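You operate a simulated robot arm through the tools that you are given. There is no shell and no other tool.

You run a simulated robot arm. Do the job below in one go: nothing can be reset, and whatever is moved stays where it is left.

## Task
Stop and lock off: isolator off and locked, supply switch to 0, red tag in the tag pocket.
Fine: press stop; the four lamps go dark before the isolator is turned.

The check looks at the end state, three seconds after you hand in, the way a careful person would. Anything else that was tipped, shoved, dropped, spilled or broken makes it a failure.

## Robot
A 7-joint arm with a three-finger gripper, fixed in place. Base frame: the origin is on the floor under the middle of its stand, x ahead of it, y to its left, z up. Readings come in mm, rad, newtons and seconds.
It reaches about 1342 mm from its shoulder. Its first joint turns from -2.897 to 2.897 rad. Payload 2.69 kg.
Tool frame: the origin (TCP) lies between the finger pads and is the grasp point; the fingertips stand 30 mm ahead of it; z points along the fingers, y is the line along which they close. The gripper opens to 128 mm; its body begins 117 mm behind the TCP.
Orientation is that of the tool frame in the base frame, as a unit quaternion [x, y, z, w]. With the fingers straight down and closing along the base's y, the tool's x points along the base's -x, its y along +y and its z along -z.

## Interface
- The arm moves only by the tool jog_arm. Its argument "plan" is a list of rows, each a list of 7 numbers: the closure, from 0 (fully open) to 1 (shut), then the shift along the base's x, y, z in mm, then the turn, a rotation vector about the base's x, y, z in rad. In form: [[claw, x, y, z, ax, ay, az], ...]. A call has 1 to 20 rows; each row is the pose to reach, as a shift and turn from the pose commanded when the call began. Rows are played at 5 a second. More than 50 mm and 0.15 rad between two rows, or a gripper value outside its range, and nothing of the call is played. A pose out of reach is approached as far as the arm can. The call stops where the force on the tool passes 40 N (or 10 N more than at its start, if that is more) or the arm is blocked; 0.2 s more then pass. The fingers move at their own pace (about 127 mm/s each) and stop on an object; they squeeze with about 34 N. The grip force told is the motor's: it shows also when the fingers shut on nothing. Time passes only in rows, and 0.2 s behind the last, so rows that repeat a pose let the fingers close. It gives the time, the measured TCP pose, the force on the tool (base axes), the opening and the grip force at its end, in the units of the frame above (readings bear some noise), with the torque about the TCP (base axes, N m) and any sound that the robot's microphone picked up.
- Cameras (640 x 400 px; columns grow to the right, rows downward): "scene" is fixed at [221.4, -649, 1620]; the picture's right is [0.64, -0.76, 0.00], its down [-0.43, -0.36, -0.83] and it looks along [0.63, 0.54, -0.56] (base axes); focal length 358 px, centre (320, 200). "wrist" rides on the gripper at [58, 54, -131] in the tool frame; the picture's right is [-0.68, 0.74, 0.00], its down [-0.62, -0.57, -0.55] and it looks along [-0.40, -0.37, 0.84] (tool axes); focal length 234 px, centre (320, 200). There is no depth. A picture from a camera that has moved, and an enlarged one, comes with that camera's place and axes in the base frame and with its lens.
- grab_frame(camera): a new picture of that camera. No time passes.
- slide_trunk(by): moves the trunk up (or, below 0, down) by that many mm; the arm rides with it, the base frame stays. It gives what a move gives, with no picture.
- zoom(camera, box): a new picture of the part [left, top, right, bottom] of that camera's present view, enlarged. No time passes.
- close_job(): hands the job in; it is judged then, once.

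Nothing tells you positions but the pictures and the camera data. Unless the task says otherwise, let go and move clear before handing in.

The tools are called after ">>>" as a command line: name --pt "numbers of a row" for each row, then --argument value for the rest, lists and objects as JSON in quotes. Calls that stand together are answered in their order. jog_arm: Moves the arm, as the interface text tells. Its arguments: {"type":"object","properties":{"plan":{"type":"array"}},"required":["plan"]} The other tools are called the same way: slide_trunk (by) moves the trunk up or down; grab_frame (camera) takes a picture; zoom (camera, box) takes an enlarged picture of a part of a camera's view; close_job () hands the job in.

At the start:

```text
time_s: 0.0
eef_pos: [327.6, 0.7, 1208.0]
orientation: [-0.001, 0.97, 0.0, 0.244]
contact_force: [0.4, 0.2, 0.2]
ft_torque: [-0.02, 0.02, 0.03]
width: 127.8
finger_force: 0.1
trunk travel left (down, up): [-150.0, 200.0]
```

scene: 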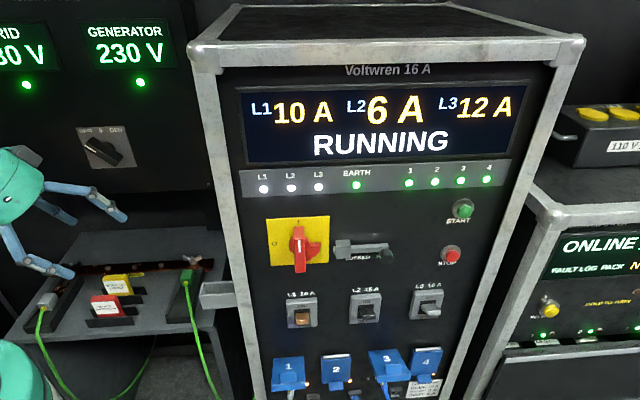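
wrist: 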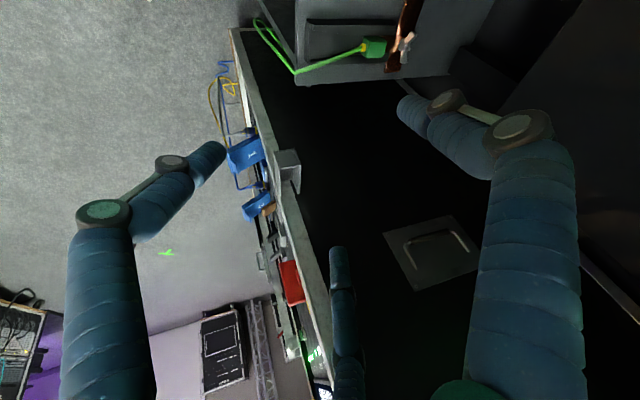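

I see a power distribution rack with lamps, a red/yellow rotary isolator, start/stop buttons, and a generator/grid panel to the left with a changeover switch and tags on a shelf. I'll take closer looks first.

>>> zoom --camera "scene" --box '[230, 150, 390, 250]'

>>> zoom --camera "scene" --box '[0, 220, 240, 370]'

>>> zoom --camera "scene" --box '[380, 150, 540, 250]'

>>> zoom --camera "scene" --box '[0, 80, 240, 230]'

>>> zoom --camera "scene" --box '[240, 250, 480, 400]'

>>> zoom --camera "scene" --box '[480, 200, 640, 400]'

```text
4.00 times, centred on (310, 200) of scene
camera zoom: at [221.4, -649.0, 1620.0], right [0.64, -0.76, 0.0], down [-0.43, -0.36, -0.83], along [0.63, 0.54, -0.56], focal length 1433 px, centre (360, 200)
```

zoom: 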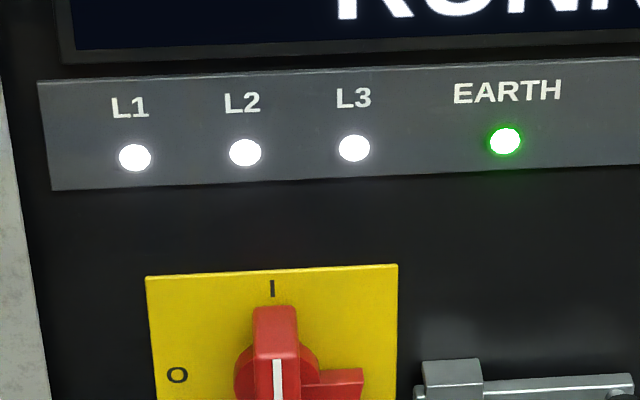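

```text
2.67 times, centred on (120, 295) of scene
camera zoom: at [221.4, -649.0, 1620.0], right [0.64, -0.76, 0.0], down [-0.43, -0.36, -0.83], along [0.63, 0.54, -0.56], focal length 955 px, centre (853, -53)
```

zoom: 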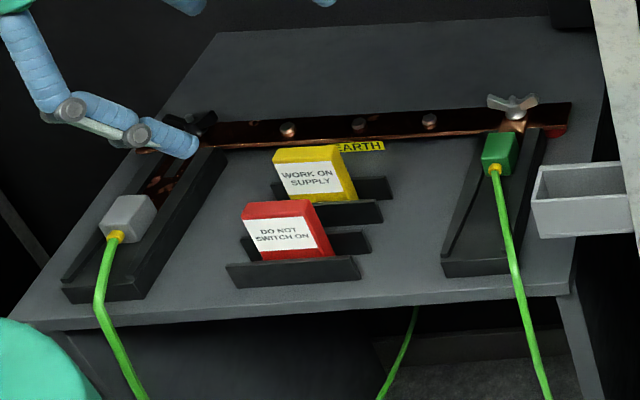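

```text
4.00 times, centred on (460, 200) of scene
camera zoom: at [221.4, -649.0, 1620.0], right [0.64, -0.76, 0.0], down [-0.43, -0.36, -0.83], along [0.63, 0.54, -0.56], focal length 1433 px, centre (-240, 200)
```

zoom: 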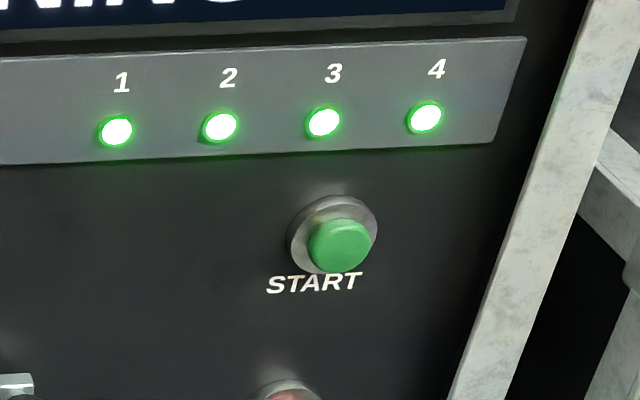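

```text
2.67 times, centred on (120, 155) of scene
camera zoom: at [221.4, -649.0, 1620.0], right [0.64, -0.76, 0.0], down [-0.43, -0.36, -0.83], along [0.63, 0.54, -0.56], focal length 955 px, centre (853, 320)
```

zoom: 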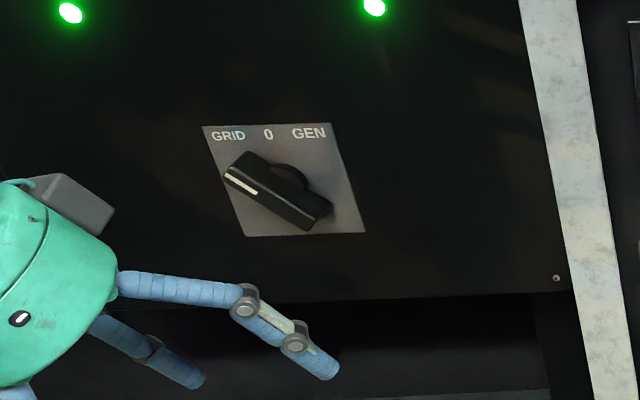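

```text
2.67 times, centred on (360, 325) of scene
camera zoom: at [221.4, -649.0, 1620.0], right [0.64, -0.76, 0.0], down [-0.43, -0.36, -0.83], along [0.63, 0.54, -0.56], focal length 955 px, centre (213, -133)
```

zoom: 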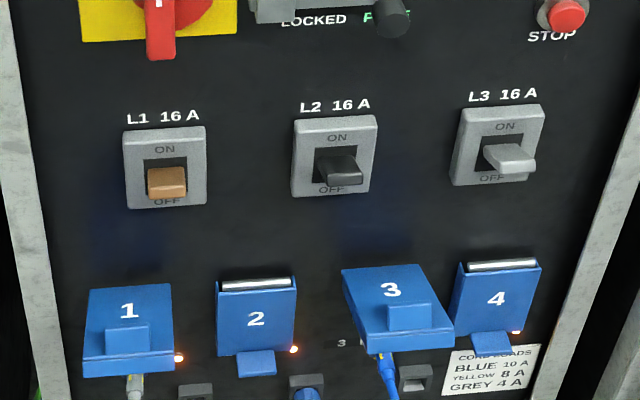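

```text
2.00 times, centred on (560, 300) of scene
camera zoom: at [221.4, -649.0, 1620.0], right [0.64, -0.76, 0.0], down [-0.43, -0.36, -0.83], along [0.63, 0.54, -0.56], focal length 716 px, centre (-160, 0)
```

zoom: 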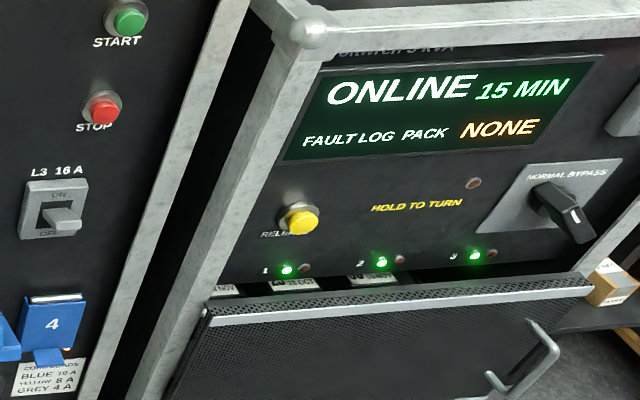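

>>> zoom --camera "scene" --box '[260, 200, 420, 300]'

>>> zoom --camera "scene" --box '[180, 250, 260, 330]'

>>> zoom --camera "scene" --box '[60, 250, 220, 350]'

>>> zoom --camera "scene" --box '[60, 110, 160, 180]'

>>> zoom --camera "scene" --box '[320, 220, 420, 280]'

```text
4.00 times, centred on (340, 250) of scene
camera zoom: at [221.4, -649.0, 1620.0], right [0.64, -0.76, 0.0], down [-0.43, -0.36, -0.83], along [0.63, 0.54, -0.56], focal length 1433 px, centre (240, 0)
```

zoom: 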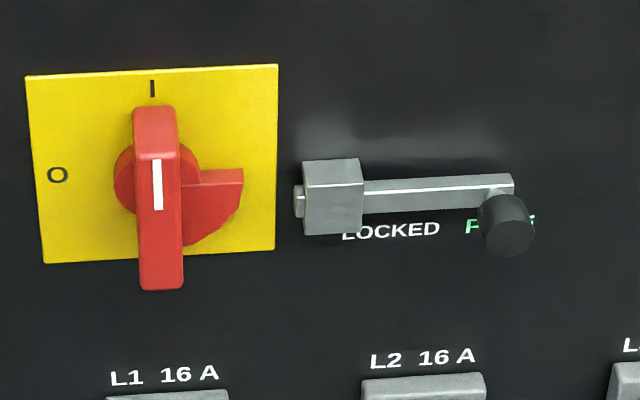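

```text
5.00 times, centred on (220, 290) of scene
camera zoom: at [221.4, -649.0, 1620.0], right [0.64, -0.76, 0.0], down [-0.43, -0.36, -0.83], along [0.63, 0.54, -0.56], focal length 1791 px, centre (820, -250)
```

zoom: 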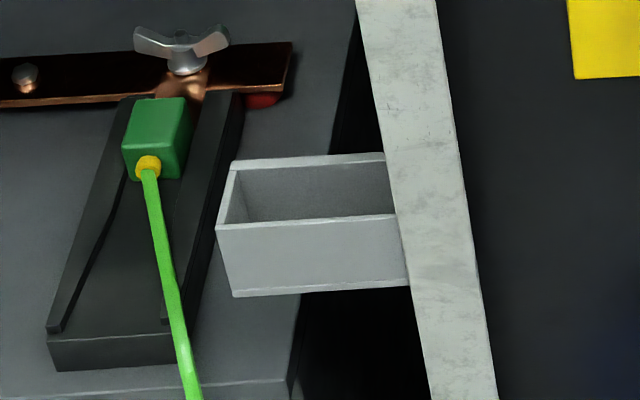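

```text
4.00 times, centred on (140, 300) of scene
camera zoom: at [221.4, -649.0, 1620.0], right [0.64, -0.76, 0.0], down [-0.43, -0.36, -0.83], along [0.63, 0.54, -0.56], focal length 1433 px, centre (1040, -200)
```

zoom: 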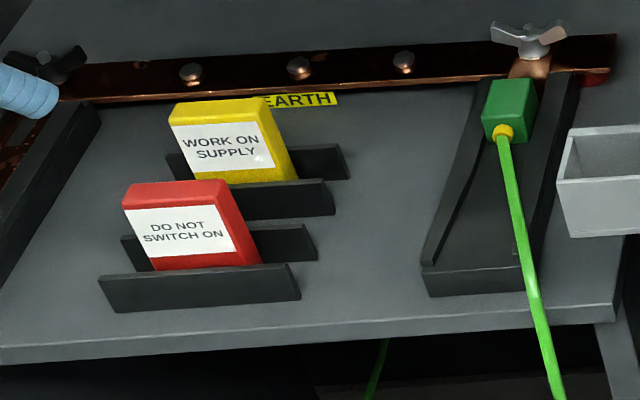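

```text
5.71 times, centred on (110, 145) of scene
camera zoom: at [221.4, -649.0, 1620.0], right [0.64, -0.76, 0.0], down [-0.43, -0.36, -0.83], along [0.63, 0.54, -0.56], focal length 2047 px, centre (1520, 514)
```

zoom: 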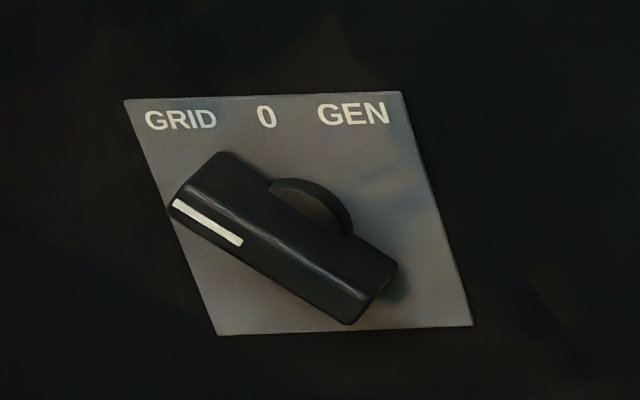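

```text
6.40 times, centred on (370, 250) of scene
camera zoom: at [221.4, -649.0, 1620.0], right [0.64, -0.76, 0.0], down [-0.43, -0.36, -0.83], along [0.63, 0.54, -0.56], focal length 2293 px, centre (0, -120)
```

zoom: 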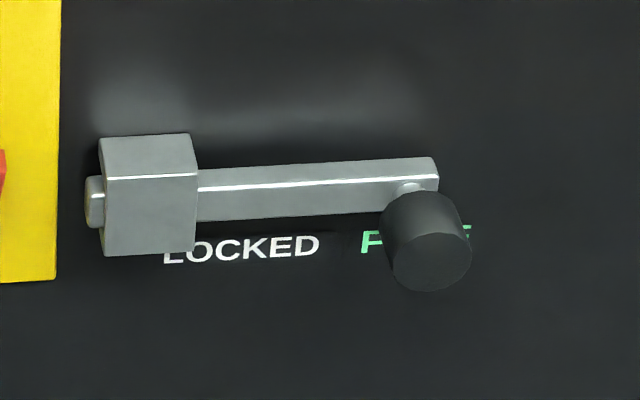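

The rack front faces diagonally (normal about [-0.71,-0.71,0]), with the isolator near [596,-273,1140]. I'll swing the gripper round in front of the panel, pointing at it from a safe standoff, to get a wrist view.

>>> jog_arm --pt "0 -10 -40 0 0.0423 -0.102 0.0706" --pt "0 -20 -80 0 0.0845 -0.2041 0.1413" --pt "0 -30 -120 0 0.1268 -0.3061 0.2119" --pt "0 -30 -165 0 0.169 -0.4081 0.2825" --pt "0 -20 -210 0 0.2113 -0.5102 0.3532" --pt "0 0 -250 0 0.2536 -0.6122 0.4238" --pt "0 25 -290 0 0.2958 -0.7142 0.4944" --pt "0 50 -330 0 0.3381 -0.8162 0.565" --pt "0 75 -365 0 0.3803 -0.9183 0.6357" --pt "0 92 -400 0 0.4226 -1.0203 0.7063"

>>> grab_frame --camera "wrist"

>>> grab_frame --camera "scene"

```text
time_s: 1.4
eef_pos: [412.0, -78.1, 1220.4]
orientation: [-0.372, 0.756, 0.275, 0.462]
contact_force: [-1.5, 1.7, 0.8]
ft_torque: [-0.22, -0.04, -0.28]
width: 128.0
finger_force: 0.0
trunk travel left (down, up): [-150.0, 200.0]
stopped in row 7: the arm was blocked; the commanded pose is now the measured one
```

```text
taken
camera wrist: at [285.5, -165.1, 1226.4], right [-0.4, 0.63, 0.66], down [0.37, -0.55, 0.75], along [0.84, 0.55, -0.01], focal length 234 px, centre (320, 200)
```

wrist: 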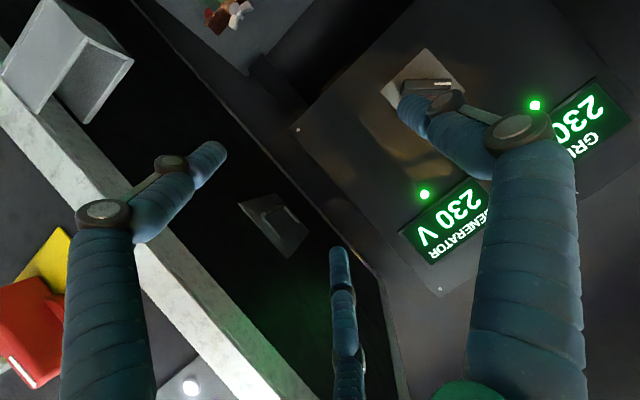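

```text
taken
```

scene: 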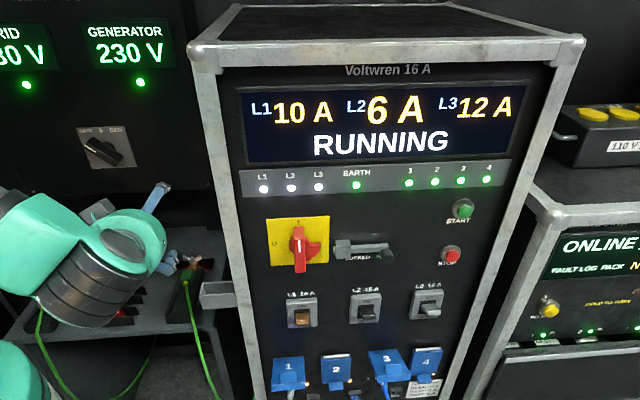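

The arm got blocked partway (likely a joint limit, forces are tiny). I'll look at how the arm is folded before choosing another route.

>>> zoom --camera "scene" --box '[0, 170, 240, 400]'

>>> zoom --camera "wrist" --box '[380, 20, 640, 280]'

```text
1.74 times, centred on (120, 285) of scene
camera zoom: at [221.4, -649.0, 1620.0], right [0.64, -0.76, 0.0], down [-0.43, -0.36, -0.83], along [0.63, 0.54, -0.56], focal length 623 px, centre (668, 52)
```

zoom: 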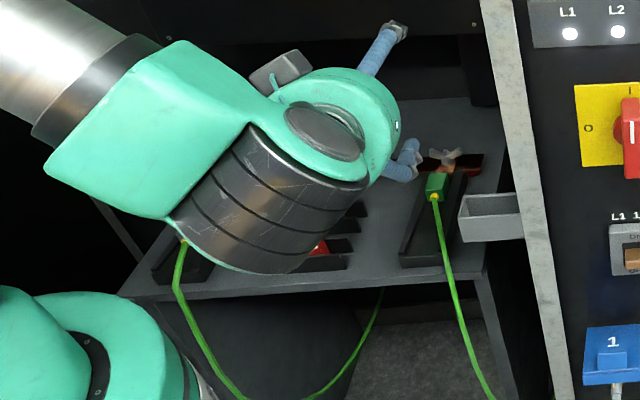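

```text
1.54 times, centred on (510, 150) of wrist
camera zoom: at [285.5, -165.1, 1226.4], right [-0.4, 0.63, 0.66], down [0.37, -0.55, 0.75], along [0.84, 0.55, -0.01], focal length 360 px, centre (28, 277)
```

zoom: 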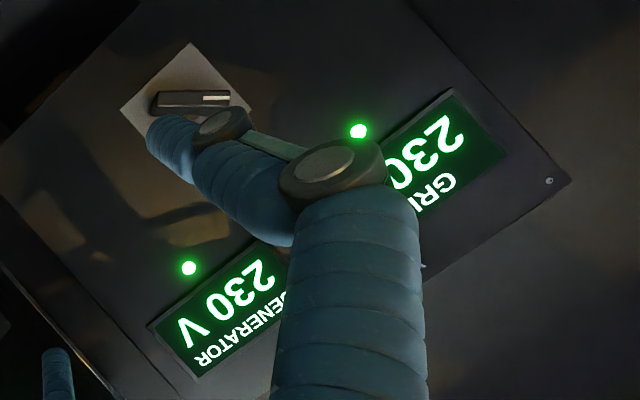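

The forearm comes in from above-left with the wrist close to the base; I'm in free space but cramped. I'll back off from the rack's corner and translate out in front of the panel in this orientation, checking as I go.

>>> jog_arm --pt "0 -15 -25 0 0 0 0" --pt "0 -30 -50 0 0 0 0" --pt "0 -35 -85 0 0 0 0" --pt "0 -40 -120 0 0 0 0"

```text
time_s: 2.5
eef_pos: [373.0, -203.5, 1218.2]
orientation: [-0.37, 0.756, 0.279, 0.463]
contact_force: [-0.4, -2.0, -0.8]
ft_torque: [0.15, -0.08, 0.02]
width: 128.0
finger_force: 0.2
trunk travel left (down, up): [-150.0, 200.0]
```

Translation works. Continuing out to the front of the panel.

>>> jog_arm --pt "0 0 -35 0 0 0 0" --pt "0 0 -70 0 0 0 0" --pt "0 5 -105 0 0 0 0" --pt "0 10 -140 0 0 0 0" --pt "0 20 -175 0 0 0 0" --pt "0 30 -205 0 0 0 0"

>>> grab_frame --camera "wrist"

>>> grab_frame --camera "scene"

```text
time_s: 3.9
eef_pos: [404.3, -405.3, 1217.3]
orientation: [-0.37, 0.756, 0.277, 0.463]
contact_force: [0.4, 0.0, -0.1]
ft_torque: [0.01, -0.06, 0.01]
width: 127.9
finger_force: 0.0
trunk travel left (down, up): [-150.0, 200.0]
```

```text
taken
camera wrist: at [278.3, -493.0, 1224.7], right [-0.4, 0.63, 0.67], down [0.38, -0.55, 0.74], along [0.84, 0.55, -0.01], focal length 234 px, centre (320, 200)
```

wrist: 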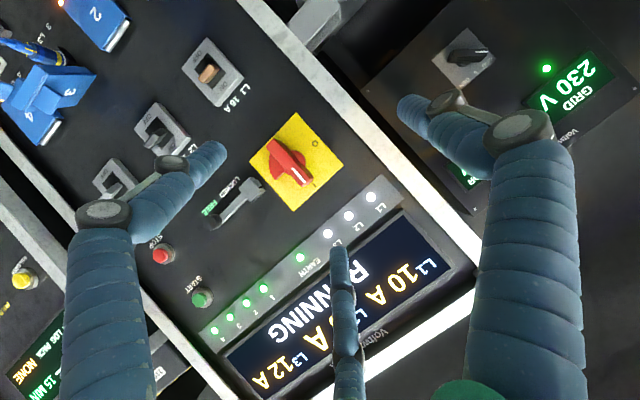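

```text
taken
```

scene: 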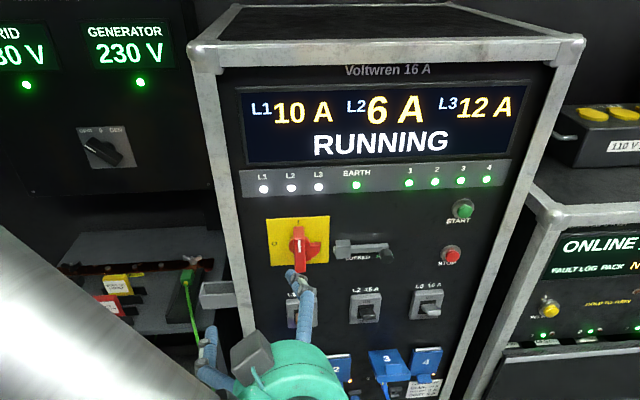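

Now I have a clear wrist view of the whole panel. I'll zoom in to get accurate pixel positions for triangulation.

>>> zoom --camera "wrist" --box '[180, 100, 400, 240]'

>>> zoom --camera "wrist" --box '[100, 180, 320, 360]'

>>> zoom --camera "wrist" --box '[380, 0, 640, 150]'

>>> zoom --camera "wrist" --box '[220, 0, 440, 130]'

```text
2.86 times, centred on (290, 170) of wrist
camera zoom: at [278.3, -493.0, 1224.7], right [-0.4, 0.63, 0.67], down [0.38, -0.55, 0.74], along [0.84, 0.55, -0.01], focal length 669 px, centre (406, 286)
```

zoom: 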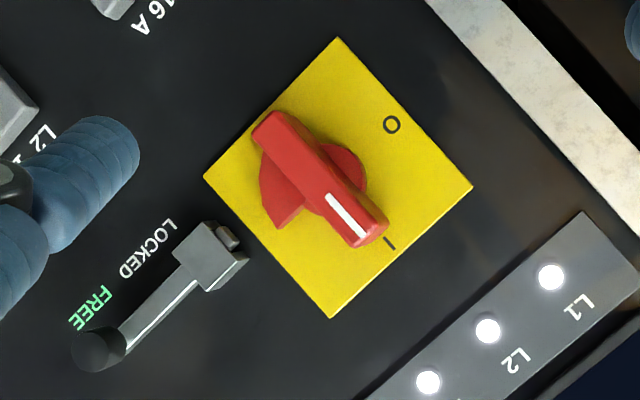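

```text
2.22 times, centred on (210, 270) of wrist
camera zoom: at [278.3, -493.0, 1224.7], right [-0.4, 0.63, 0.67], down [0.38, -0.55, 0.74], along [0.84, 0.55, -0.01], focal length 520 px, centre (564, 44)
```

zoom: 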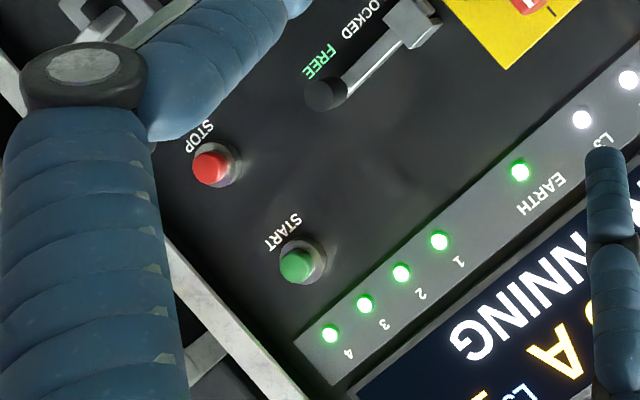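

```text
2.46 times, centred on (510, 75) of wrist
camera zoom: at [278.3, -493.0, 1224.7], right [-0.4, 0.63, 0.67], down [0.38, -0.55, 0.74], along [0.84, 0.55, -0.01], focal length 576 px, centre (-148, 508)
```

zoom: 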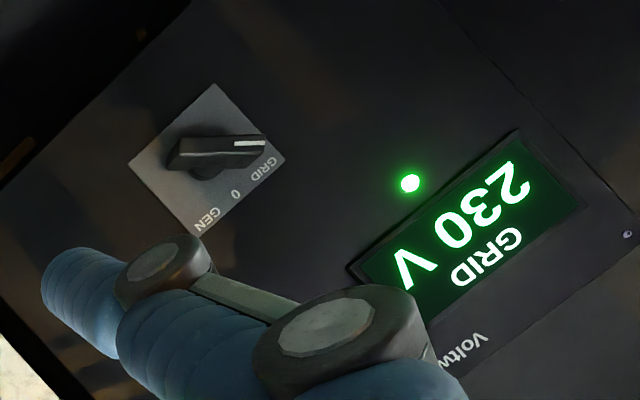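

```text
2.91 times, centred on (330, 65) of wrist
camera zoom: at [278.3, -493.0, 1224.7], right [-0.4, 0.63, 0.67], down [0.38, -0.55, 0.74], along [0.84, 0.55, -0.01], focal length 681 px, centre (291, 593)
```

zoom: 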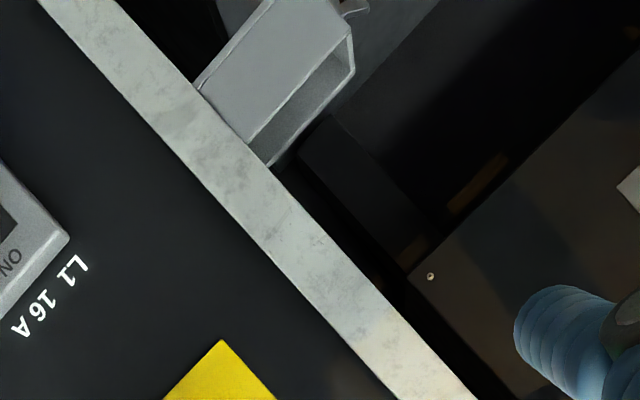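

Triangulated: panel face is at depth w≈258 (w=(x+y)/√2), isolator centre at h≈620 z≈1140, STOP at h≈948 z≈1088, bolt knob at h≈795 z≈1119, pocket on the rack's left side at z≈1022. Next I square the gripper up to the panel.

>>> jog_arm --pt "0 0 0 0 0.0706 -0.0838 -0.0468" --pt "0 0 0 0 0.1412 -0.1676 -0.0936" --pt "0 0 0 0 0.2119 -0.2514 -0.1404" --pt "0 0 0 0 0.2825 -0.3352 -0.1872" --pt "0 0 0 0 0.2825 -0.3352 -0.1872"

>>> grab_frame --camera "wrist"

```text
time_s: 5.0
eef_pos: [405.1, -406.6, 1218.6]
orientation: [-0.272, 0.654, 0.27, 0.653]
contact_force: [0.4, -0.1, 0.4]
ft_torque: [-0.01, -0.04, 0.0]
width: 128.2
finger_force: 0.0
trunk travel left (down, up): [-150.0, 200.0]
```

```text
taken
camera wrist: at [273.4, -460.8, 1160.4], right [-0.52, 0.52, 0.68], down [0.01, -0.79, 0.62], along [0.85, 0.33, 0.4], focal length 234 px, centre (320, 200)
```

wrist: 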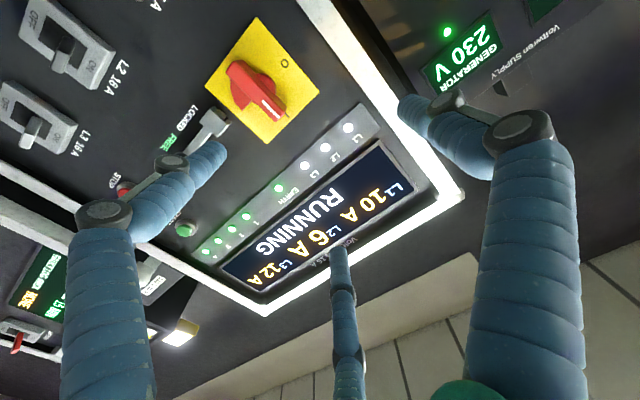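

Orientation is squared. I'll close the fingers here to see the closed fingertip geometry before pressing anything.

>>> jog_arm --pt "1 0 0 0 0 0 0" --pt "1 0 0 0 0 0 0" --pt "1 0 0 0 0 0 0" --pt "1 0 0 0 0 0 0" --pt "1 0 0 0 0 0 0"

>>> grab_frame --camera "wrist"

>>> grab_frame --camera "scene"

```text
time_s: 6.2
eef_pos: [404.2, -406.1, 1217.7]
orientation: [-0.272, 0.654, 0.27, 0.652]
contact_force: [-0.7, -0.2, 0.0]
ft_torque: [0.03, -0.01, -0.01]
width: 2.0
finger_force: 32.0
trunk travel left (down, up): [-150.0, 200.0]
```

```text
taken
camera wrist: at [273.5, -460.7, 1160.6], right [-0.52, 0.52, 0.68], down [0.01, -0.79, 0.62], along [0.85, 0.33, 0.4], focal length 234 px, centre (320, 200)
```

wrist: 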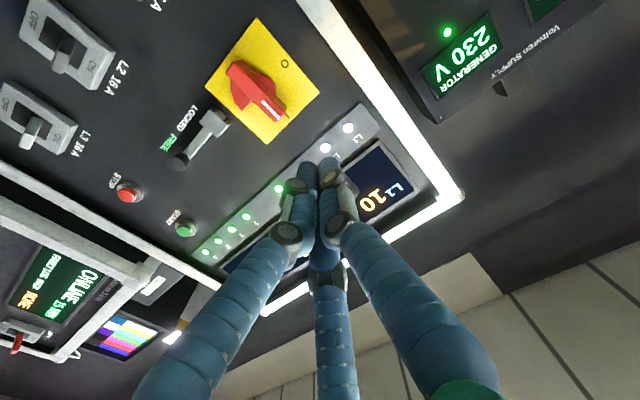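

```text
taken
```

scene: 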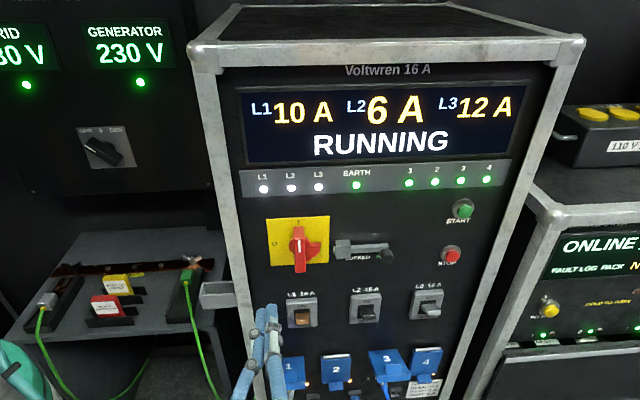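

Closed fingertips meet at the tool axis, good for pressing. I'll move in front of STOP (h≈948, z≈1088) with about 100 mm of standoff.

>>> jog_arm --pt "1 33.7 -19.4 -13 0 0 0" --pt "1 67.3 -38.7 -26 0 0 0" --pt "1 101 -58.1 -39 0 0 0" --pt "1 134.6 -77.5 -52 0 0 0" --pt "1 168.3 -96.9 -65 0 0 0" --pt "1 202 -116.2 -78 0 0 0" --pt "1 235.6 -135.6 -91 0 0 0" --pt "1 269.3 -155 -104 0 0 0" --pt "1 302.9 -174.3 -117 0 0 0" --pt "1 336.6 -193.7 -130 0 0 0" --pt "1 336.6 -193.7 -130 0 0 0"

>>> grab_frame --camera "wrist"

>>> grab_frame --camera "scene"

```text
time_s: 8.7
eef_pos: [741.0, -603.9, 1086.2]
orientation: [-0.271, 0.654, 0.271, 0.652]
contact_force: [-0.5, -0.3, -0.3]
ft_torque: [0.03, -0.04, 0.02]
width: 2.0
finger_force: 31.5
trunk travel left (down, up): [-150.0, 200.0]
```

```text
taken
camera wrist: at [610.0, -657.5, 1028.8], right [-0.52, 0.52, 0.68], down [0.02, -0.79, 0.62], along [0.85, 0.33, 0.4], focal length 234 px, centre (320, 200)
```

wrist: 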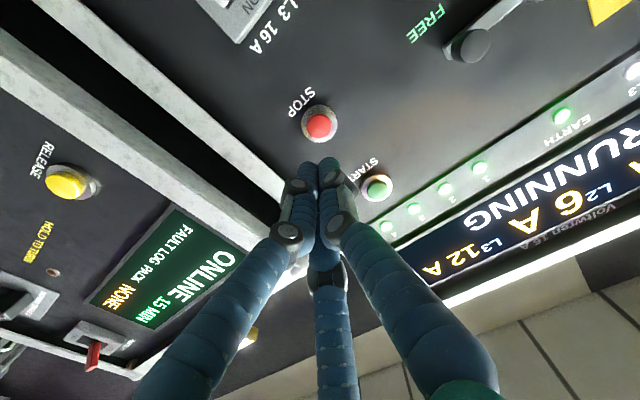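

```text
taken
```

scene: 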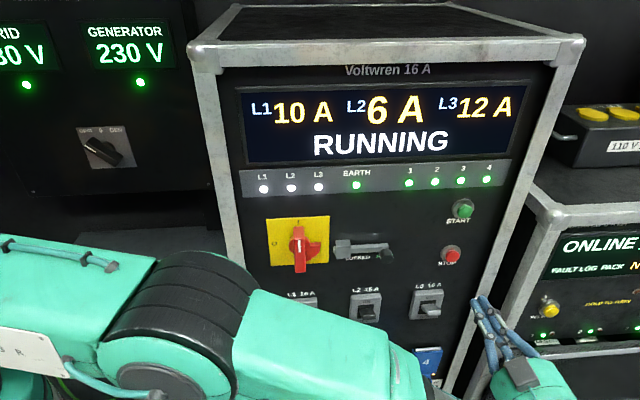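

The STOP button is aligned with the tool axis (h≈949, z≈1086). Approaching, then pressing slowly in small steps.

>>> jog_arm --pt "1 22 25 0 0 0 0" --pt "1 44 47 0 0 0 0" --pt "1 60 63 0 0 0 0" --pt "1 69 72 0 0 0 0" --pt "1 69 72 0 0 0 0"

>>> grab_frame --camera "wrist"

>>> zoom --camera "scene" --box '[380, 200, 540, 300]'

```text
time_s: 9.8
eef_pos: [806.9, -527.9, 1086.7]
orientation: [-0.271, 0.654, 0.27, 0.652]
contact_force: [-0.9, 0.7, 0.2]
ft_torque: [0.02, -0.05, 0.01]
width: 2.0
finger_force: 31.6
trunk travel left (down, up): [-150.0, 200.0]
```

```text
taken
camera wrist: at [677.2, -582.0, 1029.7], right [-0.52, 0.52, 0.68], down [0.01, -0.79, 0.62], along [0.85, 0.33, 0.4], focal length 234 px, centre (320, 200)
```

wrist: 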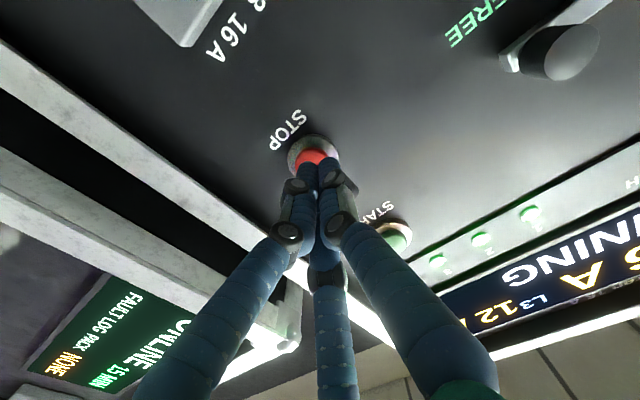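

```text
4.00 times, centred on (460, 250) of scene
camera zoom: at [221.4, -649.0, 1620.0], right [0.64, -0.76, 0.0], down [-0.43, -0.36, -0.83], along [0.63, 0.54, -0.56], focal length 1433 px, centre (-240, 0)
```

zoom: 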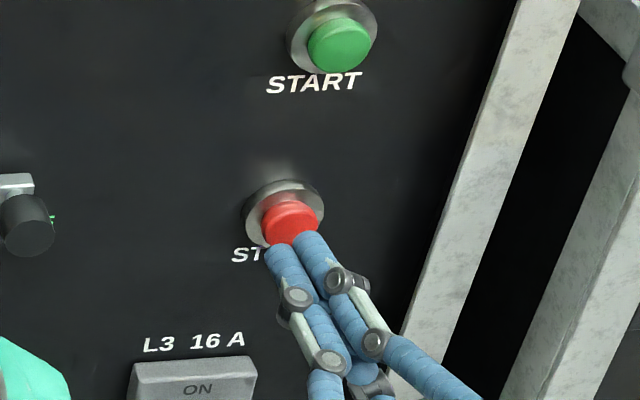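

Fingertips are just short of the cap. Pressing now in small steps along the panel normal.

>>> jog_arm --pt "1 7.5 4 0 0 0 0" --pt "1 12 7 0 0 0 0" --pt "1 14.5 9.5 0 0 0 0" --pt "1 17 12 0 0 0 0" --pt "1 19.5 14.5 0 0 0 0" --pt "1 22 17 0 0 0 0" --pt "1 24.5 19.5 0 0 0 0"

>>> grab_frame --camera "scene"

>>> grab_frame --camera "wrist"

```text
time_s: 11.2
eef_pos: [825.0, -516.1, 1087.7]
orientation: [-0.271, 0.654, 0.271, 0.653]
contact_force: [-13.8, -9.9, 1.1]
ft_torque: [-0.09, -0.1, 0.04]
width: 5.9
finger_force: 31.1
trunk travel left (down, up): [-150.0, 200.0]
heard: click
stopped in row 6: the force on the tool passed its limit at 44 N (the readings are from after the stop); the commanded pose is now the measured one
```

```text
taken
```

scene: 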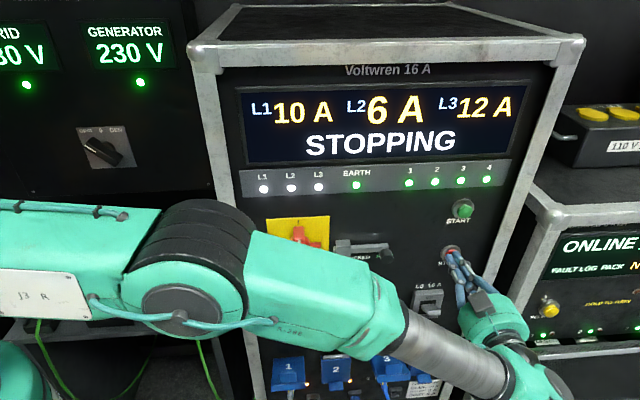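

```text
taken
camera wrist: at [695.1, -570.6, 1030.3], right [-0.52, 0.52, 0.68], down [0.01, -0.79, 0.62], along [0.85, 0.33, 0.4], focal length 234 px, centre (320, 200)
```

wrist: 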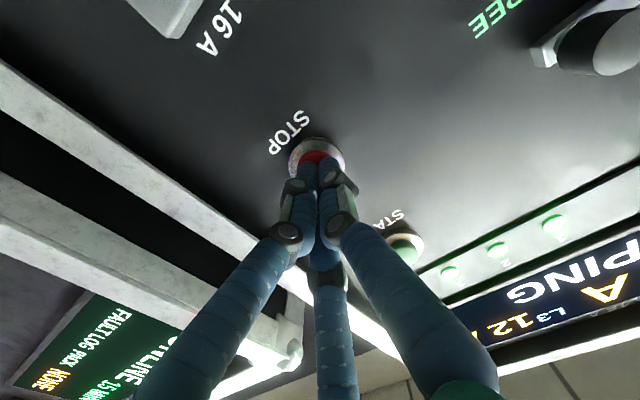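

Click heard and the display shows STOPPING. I'll retract and wait for lamps 1–4 to go dark.

>>> jog_arm --pt "1 -15 -15 0 0 0 0" --pt "1 -40 -40 0 0 0 0" --pt "1 -65 -65 0 0 0 0" --pt "1 -90 -90 0 0 0 0" --pt "1 -115 -115 0 0 0 0" --pt "1 -140 -140 0 0 0 0" --pt "1 -140 -140 0 0 0 0"

>>> grab_frame --camera "scene"

```text
time_s: 12.8
eef_pos: [685.6, -655.2, 1087.3]
orientation: [-0.27, 0.654, 0.27, 0.653]
contact_force: [0.4, -0.6, -0.8]
ft_torque: [0.03, 0.01, 0.02]
width: 2.2
finger_force: 31.4
trunk travel left (down, up): [-150.0, 200.0]
```

```text
taken
```

scene: 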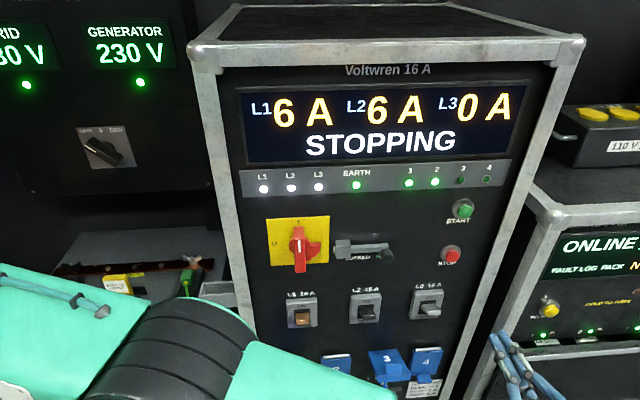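

Lamps 3 and 4 are dark already; 1 and 2 should follow. Meanwhile I move to a standoff in front of the isolator (h≈620, z≈1140), opening the fingers partly.

>>> jog_arm --pt "0.8 -27.3 30.6 6.6 0 0 0" --pt "0.6 -54.5 61.2 13.2 0 0 0" --pt "0.45 -81.8 91.9 19.9 0 0 0" --pt "0.45 -109 122.5 26.5 0 0 0" --pt "0.45 -136.3 153.1 33.1 0 0 0" --pt "0.45 -163.6 183.8 39.8 0 0 0" --pt "0.45 -190.8 214.4 46.4 0 0 0" --pt "0.45 -218.1 245 53 0 0 0" --pt "0.45 -218.1 245 53 0 0 0"

>>> grab_frame --camera "scene"

>>> grab_frame --camera "wrist"

```text
time_s: 14.8
eef_pos: [468.8, -408.3, 1140.5]
orientation: [-0.271, 0.654, 0.27, 0.652]
contact_force: [-0.2, 0.2, 0.6]
ft_torque: [-0.05, 0.04, -0.04]
width: 70.5
finger_force: 0.0
trunk travel left (down, up): [-150.0, 200.0]
```

```text
taken
```

scene: 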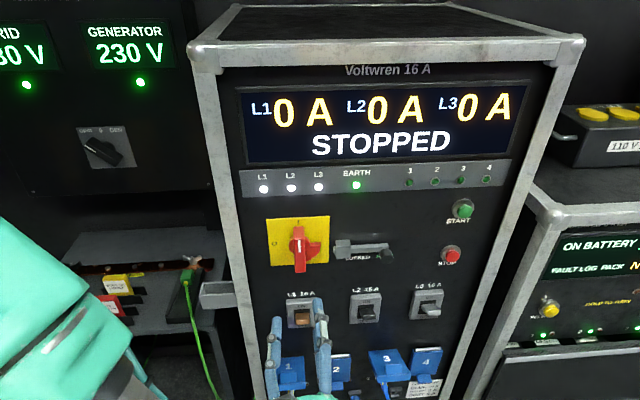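

```text
taken
camera wrist: at [339.5, -462.9, 1082.4], right [-0.52, 0.52, 0.68], down [0.01, -0.79, 0.62], along [0.85, 0.33, 0.4], focal length 234 px, centre (320, 200)
```

wrist: 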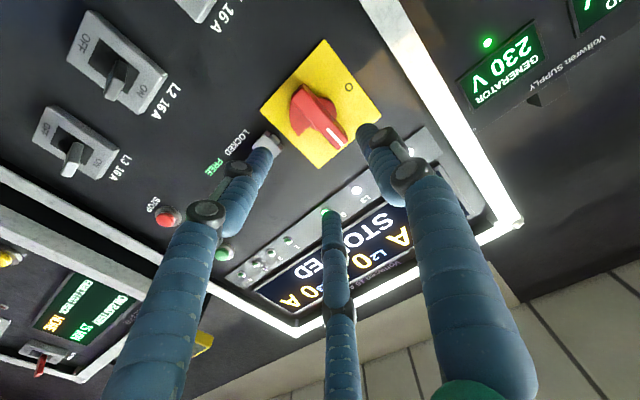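

Display reads STOPPED and all four lamps are dark, so the isolator may be turned. First a free-space test that the wrist can roll the full 90° counter-clockwise from this orientation.

>>> jog_arm --pt "0.45 0 0 0 -0.101 -0.101 0" --pt "0.45 0 0 0 -0.202 -0.202 0" --pt "0.45 0 0 0 -0.303 -0.303 0" --pt "0.45 0 0 0 -0.404 -0.404 0" --pt "0.45 0 0 0 -0.505 -0.505 0" --pt "0.45 0 0 0 -0.606 -0.606 0" --pt "0.45 0 0 0 -0.707 -0.707 0" --pt "0.45 0 0 0 -0.808 -0.808 0" --pt "0.45 0 0 0 -0.909 -0.909 0" --pt "0.45 0 0 0 -1.01 -1.01 0" --pt "0.45 0 0 0 -1.111 -1.111 0" --pt "0.45 0 0 0 -1.111 -1.111 0"

>>> grab_frame --camera "wrist"

```text
time_s: 17.4
eef_pos: [543.6, -534.7, 1234.9]
orientation: [-0.575, 0.412, -0.101, 0.699]
contact_force: [0.4, 0.5, -0.1]
ft_torque: [0.0, -0.04, -0.04]
width: 70.5
finger_force: 0.0
out of reach, approached as far as the arm can: row 5, 6, 7, 8, 9, 10, 11, 12
trunk travel left (down, up): [-150.0, 200.0]
```

```text
taken
camera wrist: at [472.2, -647.7, 1161.6], right [-0.68, 0.65, -0.34], down [-0.59, -0.19, 0.79], along [0.45, 0.73, 0.51], focal length 234 px, centre (320, 200)
```

wrist: 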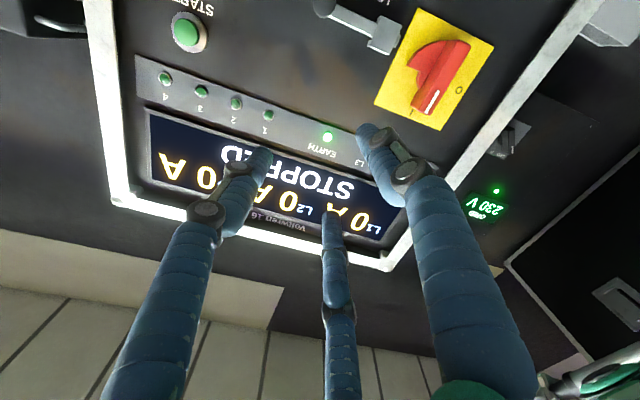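

That direction runs out of roll after about 0.5 rad, so I'll come back and flip the gripper 180° so the 90° turn lies within range.

>>> jog_arm --pt "0.45 0 0 0 0.101 0.101 0" --pt "0.45 0 0 0 0.202 0.202 0" --pt "0.45 0 0 0 0.303 0.303 0" --pt "0.45 0 0 0 0.404 0.404 0" --pt "0.45 0 0 0 0.505 0.505 0" --pt "0.45 0 0 0 0.606 0.606 0" --pt "0.45 0 0 0 0.707 0.707 0" --pt "0.45 0 0 0 0.808 0.808 0" --pt "0.45 0 0 0 0.909 0.909 0" --pt "0.45 0 0 0 1.01 1.01 0" --pt "0.45 0 0 0 1.111 1.111 0" --pt "0.45 0 0 0 1.111 1.111 0"

```text
time_s: 20.0
eef_pos: [544.3, -536.9, 1238.1]
orientation: [-0.108, 0.692, 0.422, 0.575]
contact_force: [0.7, -1.0, -0.4]
ft_torque: [0.02, 0.01, 0.02]
width: 70.3
finger_force: 0.1
trunk travel left (down, up): [-150.0, 200.0]
```

The commanded pose resets to the measured one; the tool now points squarely at the panel with 27° of roll. I'll keep rolling in this direction to reach the flipped orientation while moving back over the isolator's standoff.

>>> jog_arm --pt "0.45 -4.1 6.7 -5.2 0.099 0.099 0" --pt "0.45 -8.2 13.4 -10.3 0.198 0.198 0" --pt "0.45 -12.2 20 -15.5 0.297 0.297 0" --pt "0.45 -16.3 26.7 -20.6 0.396 0.396 0" --pt "0.45 -20.4 33.4 -25.8 0.495 0.495 0" --pt "0.45 -24.5 40.1 -31 0.594 0.594 0" --pt "0.45 -28.6 46.8 -36.1 0.693 0.693 0" --pt "0.45 -32.6 53.5 -41.3 0.792 0.792 0" --pt "0.45 -36.7 60.2 -46.4 0.891 0.891 0" --pt "0.45 -40.8 66.8 -51.6 0.99 0.99 0" --pt "0.45 -44.9 73.5 -56.7 1.089 1.089 0" --pt "0.45 -49 80.2 -61.9 1.188 1.188 0" --pt "0.45 -53 86.9 -67 1.287 1.287 0" --pt "0.45 -57.1 93.6 -72.2 1.386 1.386 0" --pt "0.45 -61.2 100.3 -77.4 1.485 1.485 0" --pt "0.45 -65.3 107 -82.5 1.584 1.584 0" --pt "0.45 -69.3 113.6 -87.7 1.683 1.683 0" --pt "0.45 -73.4 120.3 -92.8 1.782 1.782 0" --pt "0.45 -77.5 127 -98 1.881 1.881 0"

>>> grab_frame --camera "wrist"

>>> grab_frame --camera "scene"

```text
time_s: 24.0
eef_pos: [467.6, -409.3, 1142.0]
orientation: [0.659, 0.27, 0.651, -0.265]
contact_force: [0.6, 1.7, -0.8]
ft_torque: [0.02, 0.05, 0.01]
width: 70.3
finger_force: 0.0
trunk travel left (down, up): [-150.0, 200.0]
```

```text
taken
camera wrist: at [412.1, -539.4, 1202.2], right [0.51, -0.53, -0.68], down [-0.79, 0.01, -0.61], along [0.33, 0.85, -0.42], focal length 234 px, centre (320, 200)
```

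wrist: 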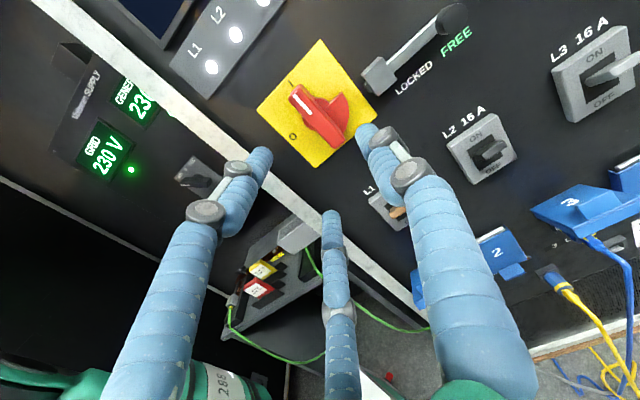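

```text
taken
```

scene: 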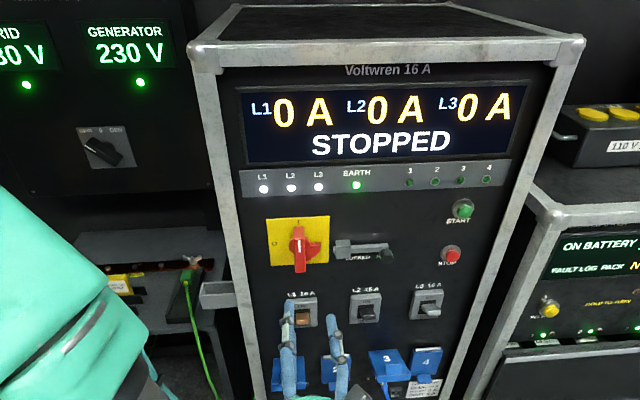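

The flipped orientation is reached exactly in front of the isolator. I'll zoom to measure the handle geometry before grasping.

>>> zoom --camera "wrist" --box '[240, 30, 400, 180]'

>>> zoom --camera "scene" --box '[260, 210, 340, 275]'

>>> zoom --camera "wrist" --box '[200, 210, 400, 380]'

```text
2.67 times, centred on (320, 105) of wrist
camera zoom: at [412.1, -539.4, 1202.2], right [0.51, -0.53, -0.68], down [-0.79, 0.01, -0.61], along [0.33, 0.85, -0.42], focal length 624 px, centre (320, 453)
```

zoom: 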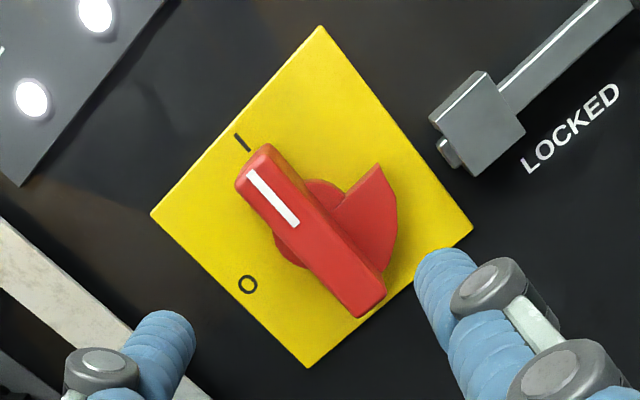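

```text
6.15 times, centred on (300, 242) of scene
camera zoom: at [221.4, -649.0, 1620.0], right [0.64, -0.76, 0.0], down [-0.43, -0.36, -0.83], along [0.63, 0.54, -0.56], focal length 2205 px, centre (443, -62)
```

zoom: 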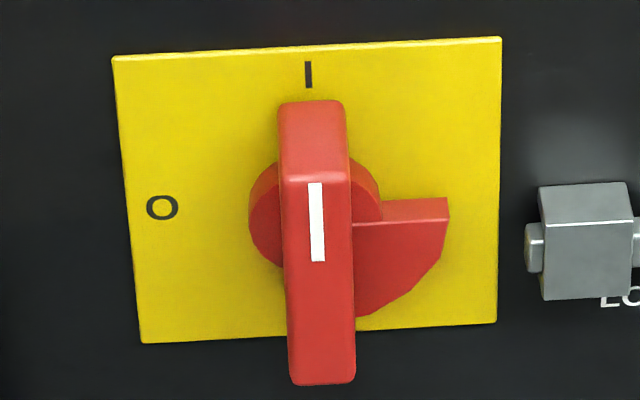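

```text
2.35 times, centred on (300, 295) of wrist
camera zoom: at [412.1, -539.4, 1202.2], right [0.51, -0.53, -0.68], down [-0.79, 0.01, -0.61], along [0.33, 0.85, -0.42], focal length 551 px, centre (367, -24)
```

zoom: 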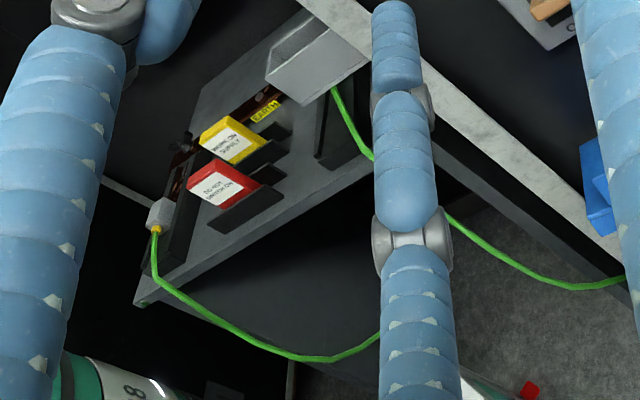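

Handle measured: front face at w≈212, centred on h≈621, z≈1141, ~22 mm wide and ~88 mm long. Approaching straight in with fingers open around it.

>>> jog_arm --pt "0.45 30 30 -0.5 0 0 0" --pt "0.45 60 60 -1 0 0 0" --pt "0.45 85 85 -1 0 0 0" --pt "0.45 100 100 -1 0 0 0" --pt "0.45 100 100 -1 0 0 0"

>>> grab_frame --camera "wrist"

>>> grab_frame --camera "scene"

```text
time_s: 25.2
eef_pos: [568.1, -308.4, 1138.5]
orientation: [0.659, 0.27, 0.65, -0.264]
contact_force: [0.3, 0.3, -0.5]
ft_torque: [0.02, -0.01, -0.03]
width: 70.6
finger_force: 0.0
trunk travel left (down, up): [-150.0, 200.0]
```

```text
taken
camera wrist: at [512.0, -438.7, 1200.7], right [0.51, -0.54, -0.67], down [-0.79, 0.01, -0.61], along [0.33, 0.84, -0.42], focal length 234 px, centre (320, 200)
```

wrist: 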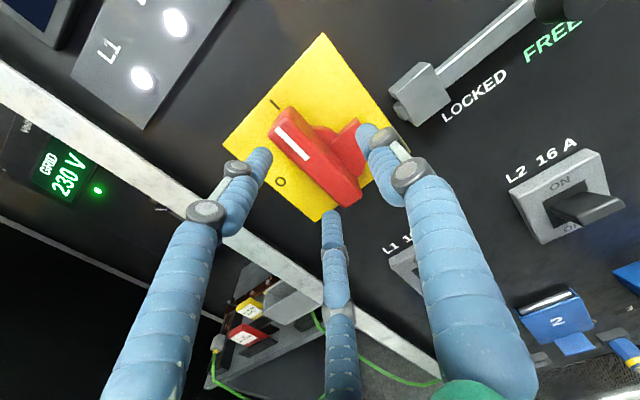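

```text
taken
```

scene: 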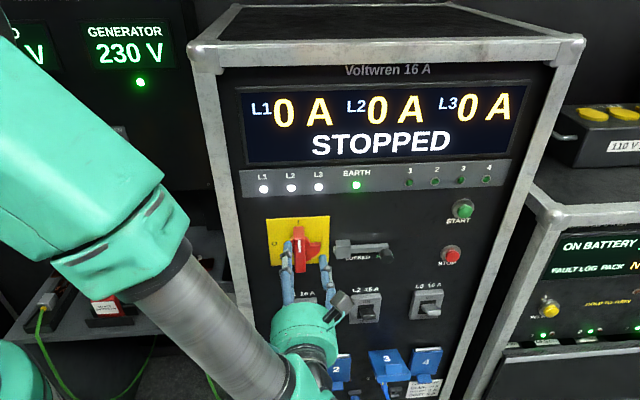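

Fingers straddle the handle correctly. Advancing the last ~20 mm and closing on the handle.

>>> jog_arm --pt "0.45 7 7 1 0 0 0" --pt "0.45 14 14 2 0 0 0" --pt "0.6 14 14 2 0 0 0" --pt "0.75 14 14 2 0 0 0" --pt "0.9 14 14 2 0 0 0" --pt "1 14 14 2 0 0 0" --pt "1 14 14 2 0 0 0" --pt "1 14 14 2 0 0 0"

>>> grab_frame --camera "wrist"

>>> zoom --camera "scene" --box '[240, 200, 380, 300]'

```text
time_s: 26.3
eef_pos: [577.0, -291.6, 1141.0]
orientation: [0.658, 0.271, 0.649, -0.269]
contact_force: [-21.3, 16.5, 7.4]
ft_torque: [0.42, -0.52, 0.75]
width: 34.4
finger_force: 16.4
trunk travel left (down, up): [-150.0, 200.0]
stopped in row 5: the force on the tool passed its limit at 50 N (the readings are from after the stop); the commanded pose is now the measured one
```

```text
taken
camera wrist: at [523.0, -421.0, 1201.5], right [0.51, -0.53, -0.68], down [-0.79, 0.01, -0.61], along [0.33, 0.85, -0.41], focal length 234 px, centre (320, 200)
```

wrist: 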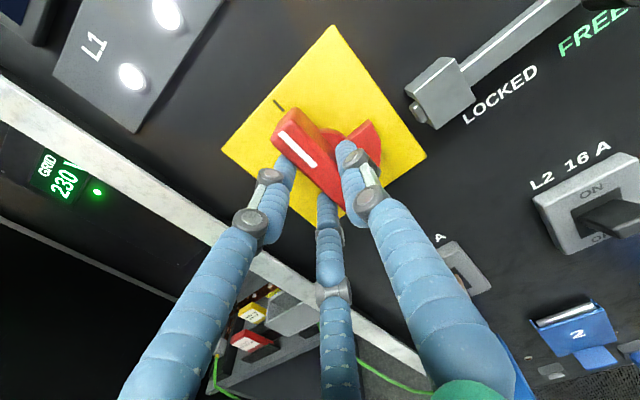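

```text
4.00 times, centred on (310, 250) of scene
camera zoom: at [221.4, -649.0, 1620.0], right [0.64, -0.76, 0.0], down [-0.43, -0.36, -0.83], along [0.63, 0.54, -0.56], focal length 1433 px, centre (360, 0)
```

zoom: 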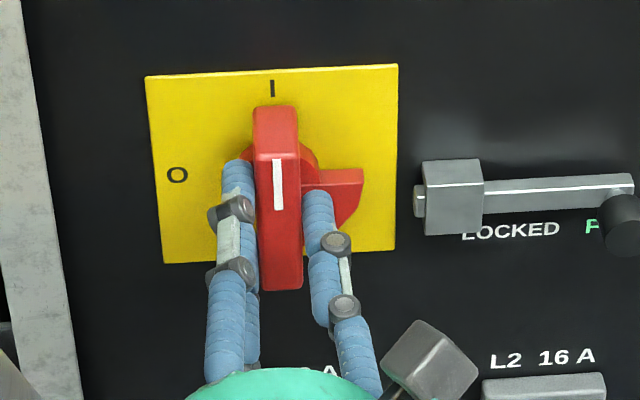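

One side touched first and tripped the force limit lightly; the handle hasn't moved. I'll finish closing in place so the thumb balances the other side.

>>> jog_arm --pt "0.8 -0.7 0.7 0 0 0 0" --pt "0.85 -0.7 0.7 0 0 0 0" --pt "0.9 -0.7 0.7 0 0 0 0" --pt "1 -0.7 0.7 0 0 0 0" --pt "1 -0.7 0.7 0 0 0 0"

>>> grab_frame --camera "wrist"

>>> zoom --camera "scene" --box '[240, 200, 380, 300]'

```text
time_s: 27.5
eef_pos: [576.3, -291.1, 1141.0]
orientation: [0.658, 0.271, 0.65, -0.268]
contact_force: [-25.8, 29.0, 7.1]
ft_torque: [0.49, -0.52, 0.99]
width: 33.4
finger_force: 44.9
trunk travel left (down, up): [-150.0, 200.0]
```

```text
taken
camera wrist: at [522.6, -420.7, 1201.7], right [0.51, -0.53, -0.68], down [-0.79, 0.01, -0.61], along [0.33, 0.85, -0.42], focal length 234 px, centre (320, 200)
```

wrist: 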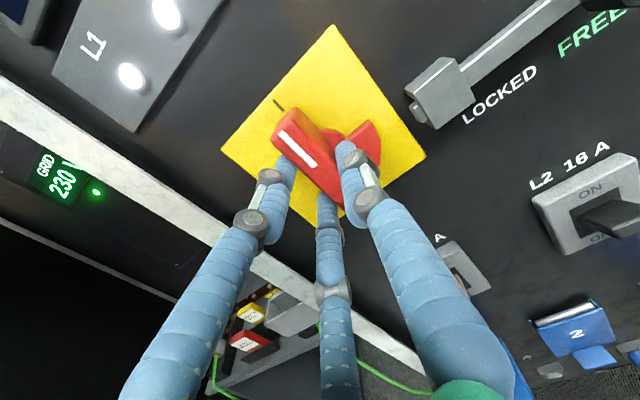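

```text
4.00 times, centred on (310, 250) of scene
camera zoom: at [221.4, -649.0, 1620.0], right [0.64, -0.76, 0.0], down [-0.43, -0.36, -0.83], along [0.63, 0.54, -0.56], focal length 1433 px, centre (360, 0)
```

zoom: 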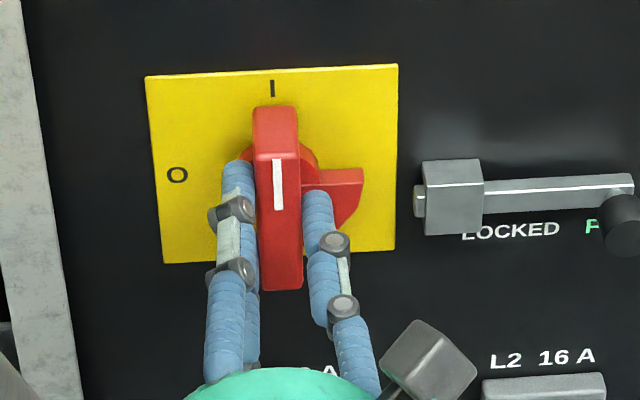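

The handle is gripped, but two fingers against one leaves a net side load. I'll ease the squeeze slightly and see how the load responds before turning.

>>> jog_arm --pt "0.76 0 0 0 0 0 0" --pt "0.76 0 0 0 0 0 0"

```text
time_s: 28.1
eef_pos: [577.4, -291.4, 1140.9]
orientation: [0.658, 0.271, 0.65, -0.267]
contact_force: [-26.4, 29.7, 3.6]
ft_torque: [0.28, -0.29, 1.03]
width: 33.6
finger_force: 45.2
trunk travel left (down, up): [-150.0, 200.0]
```

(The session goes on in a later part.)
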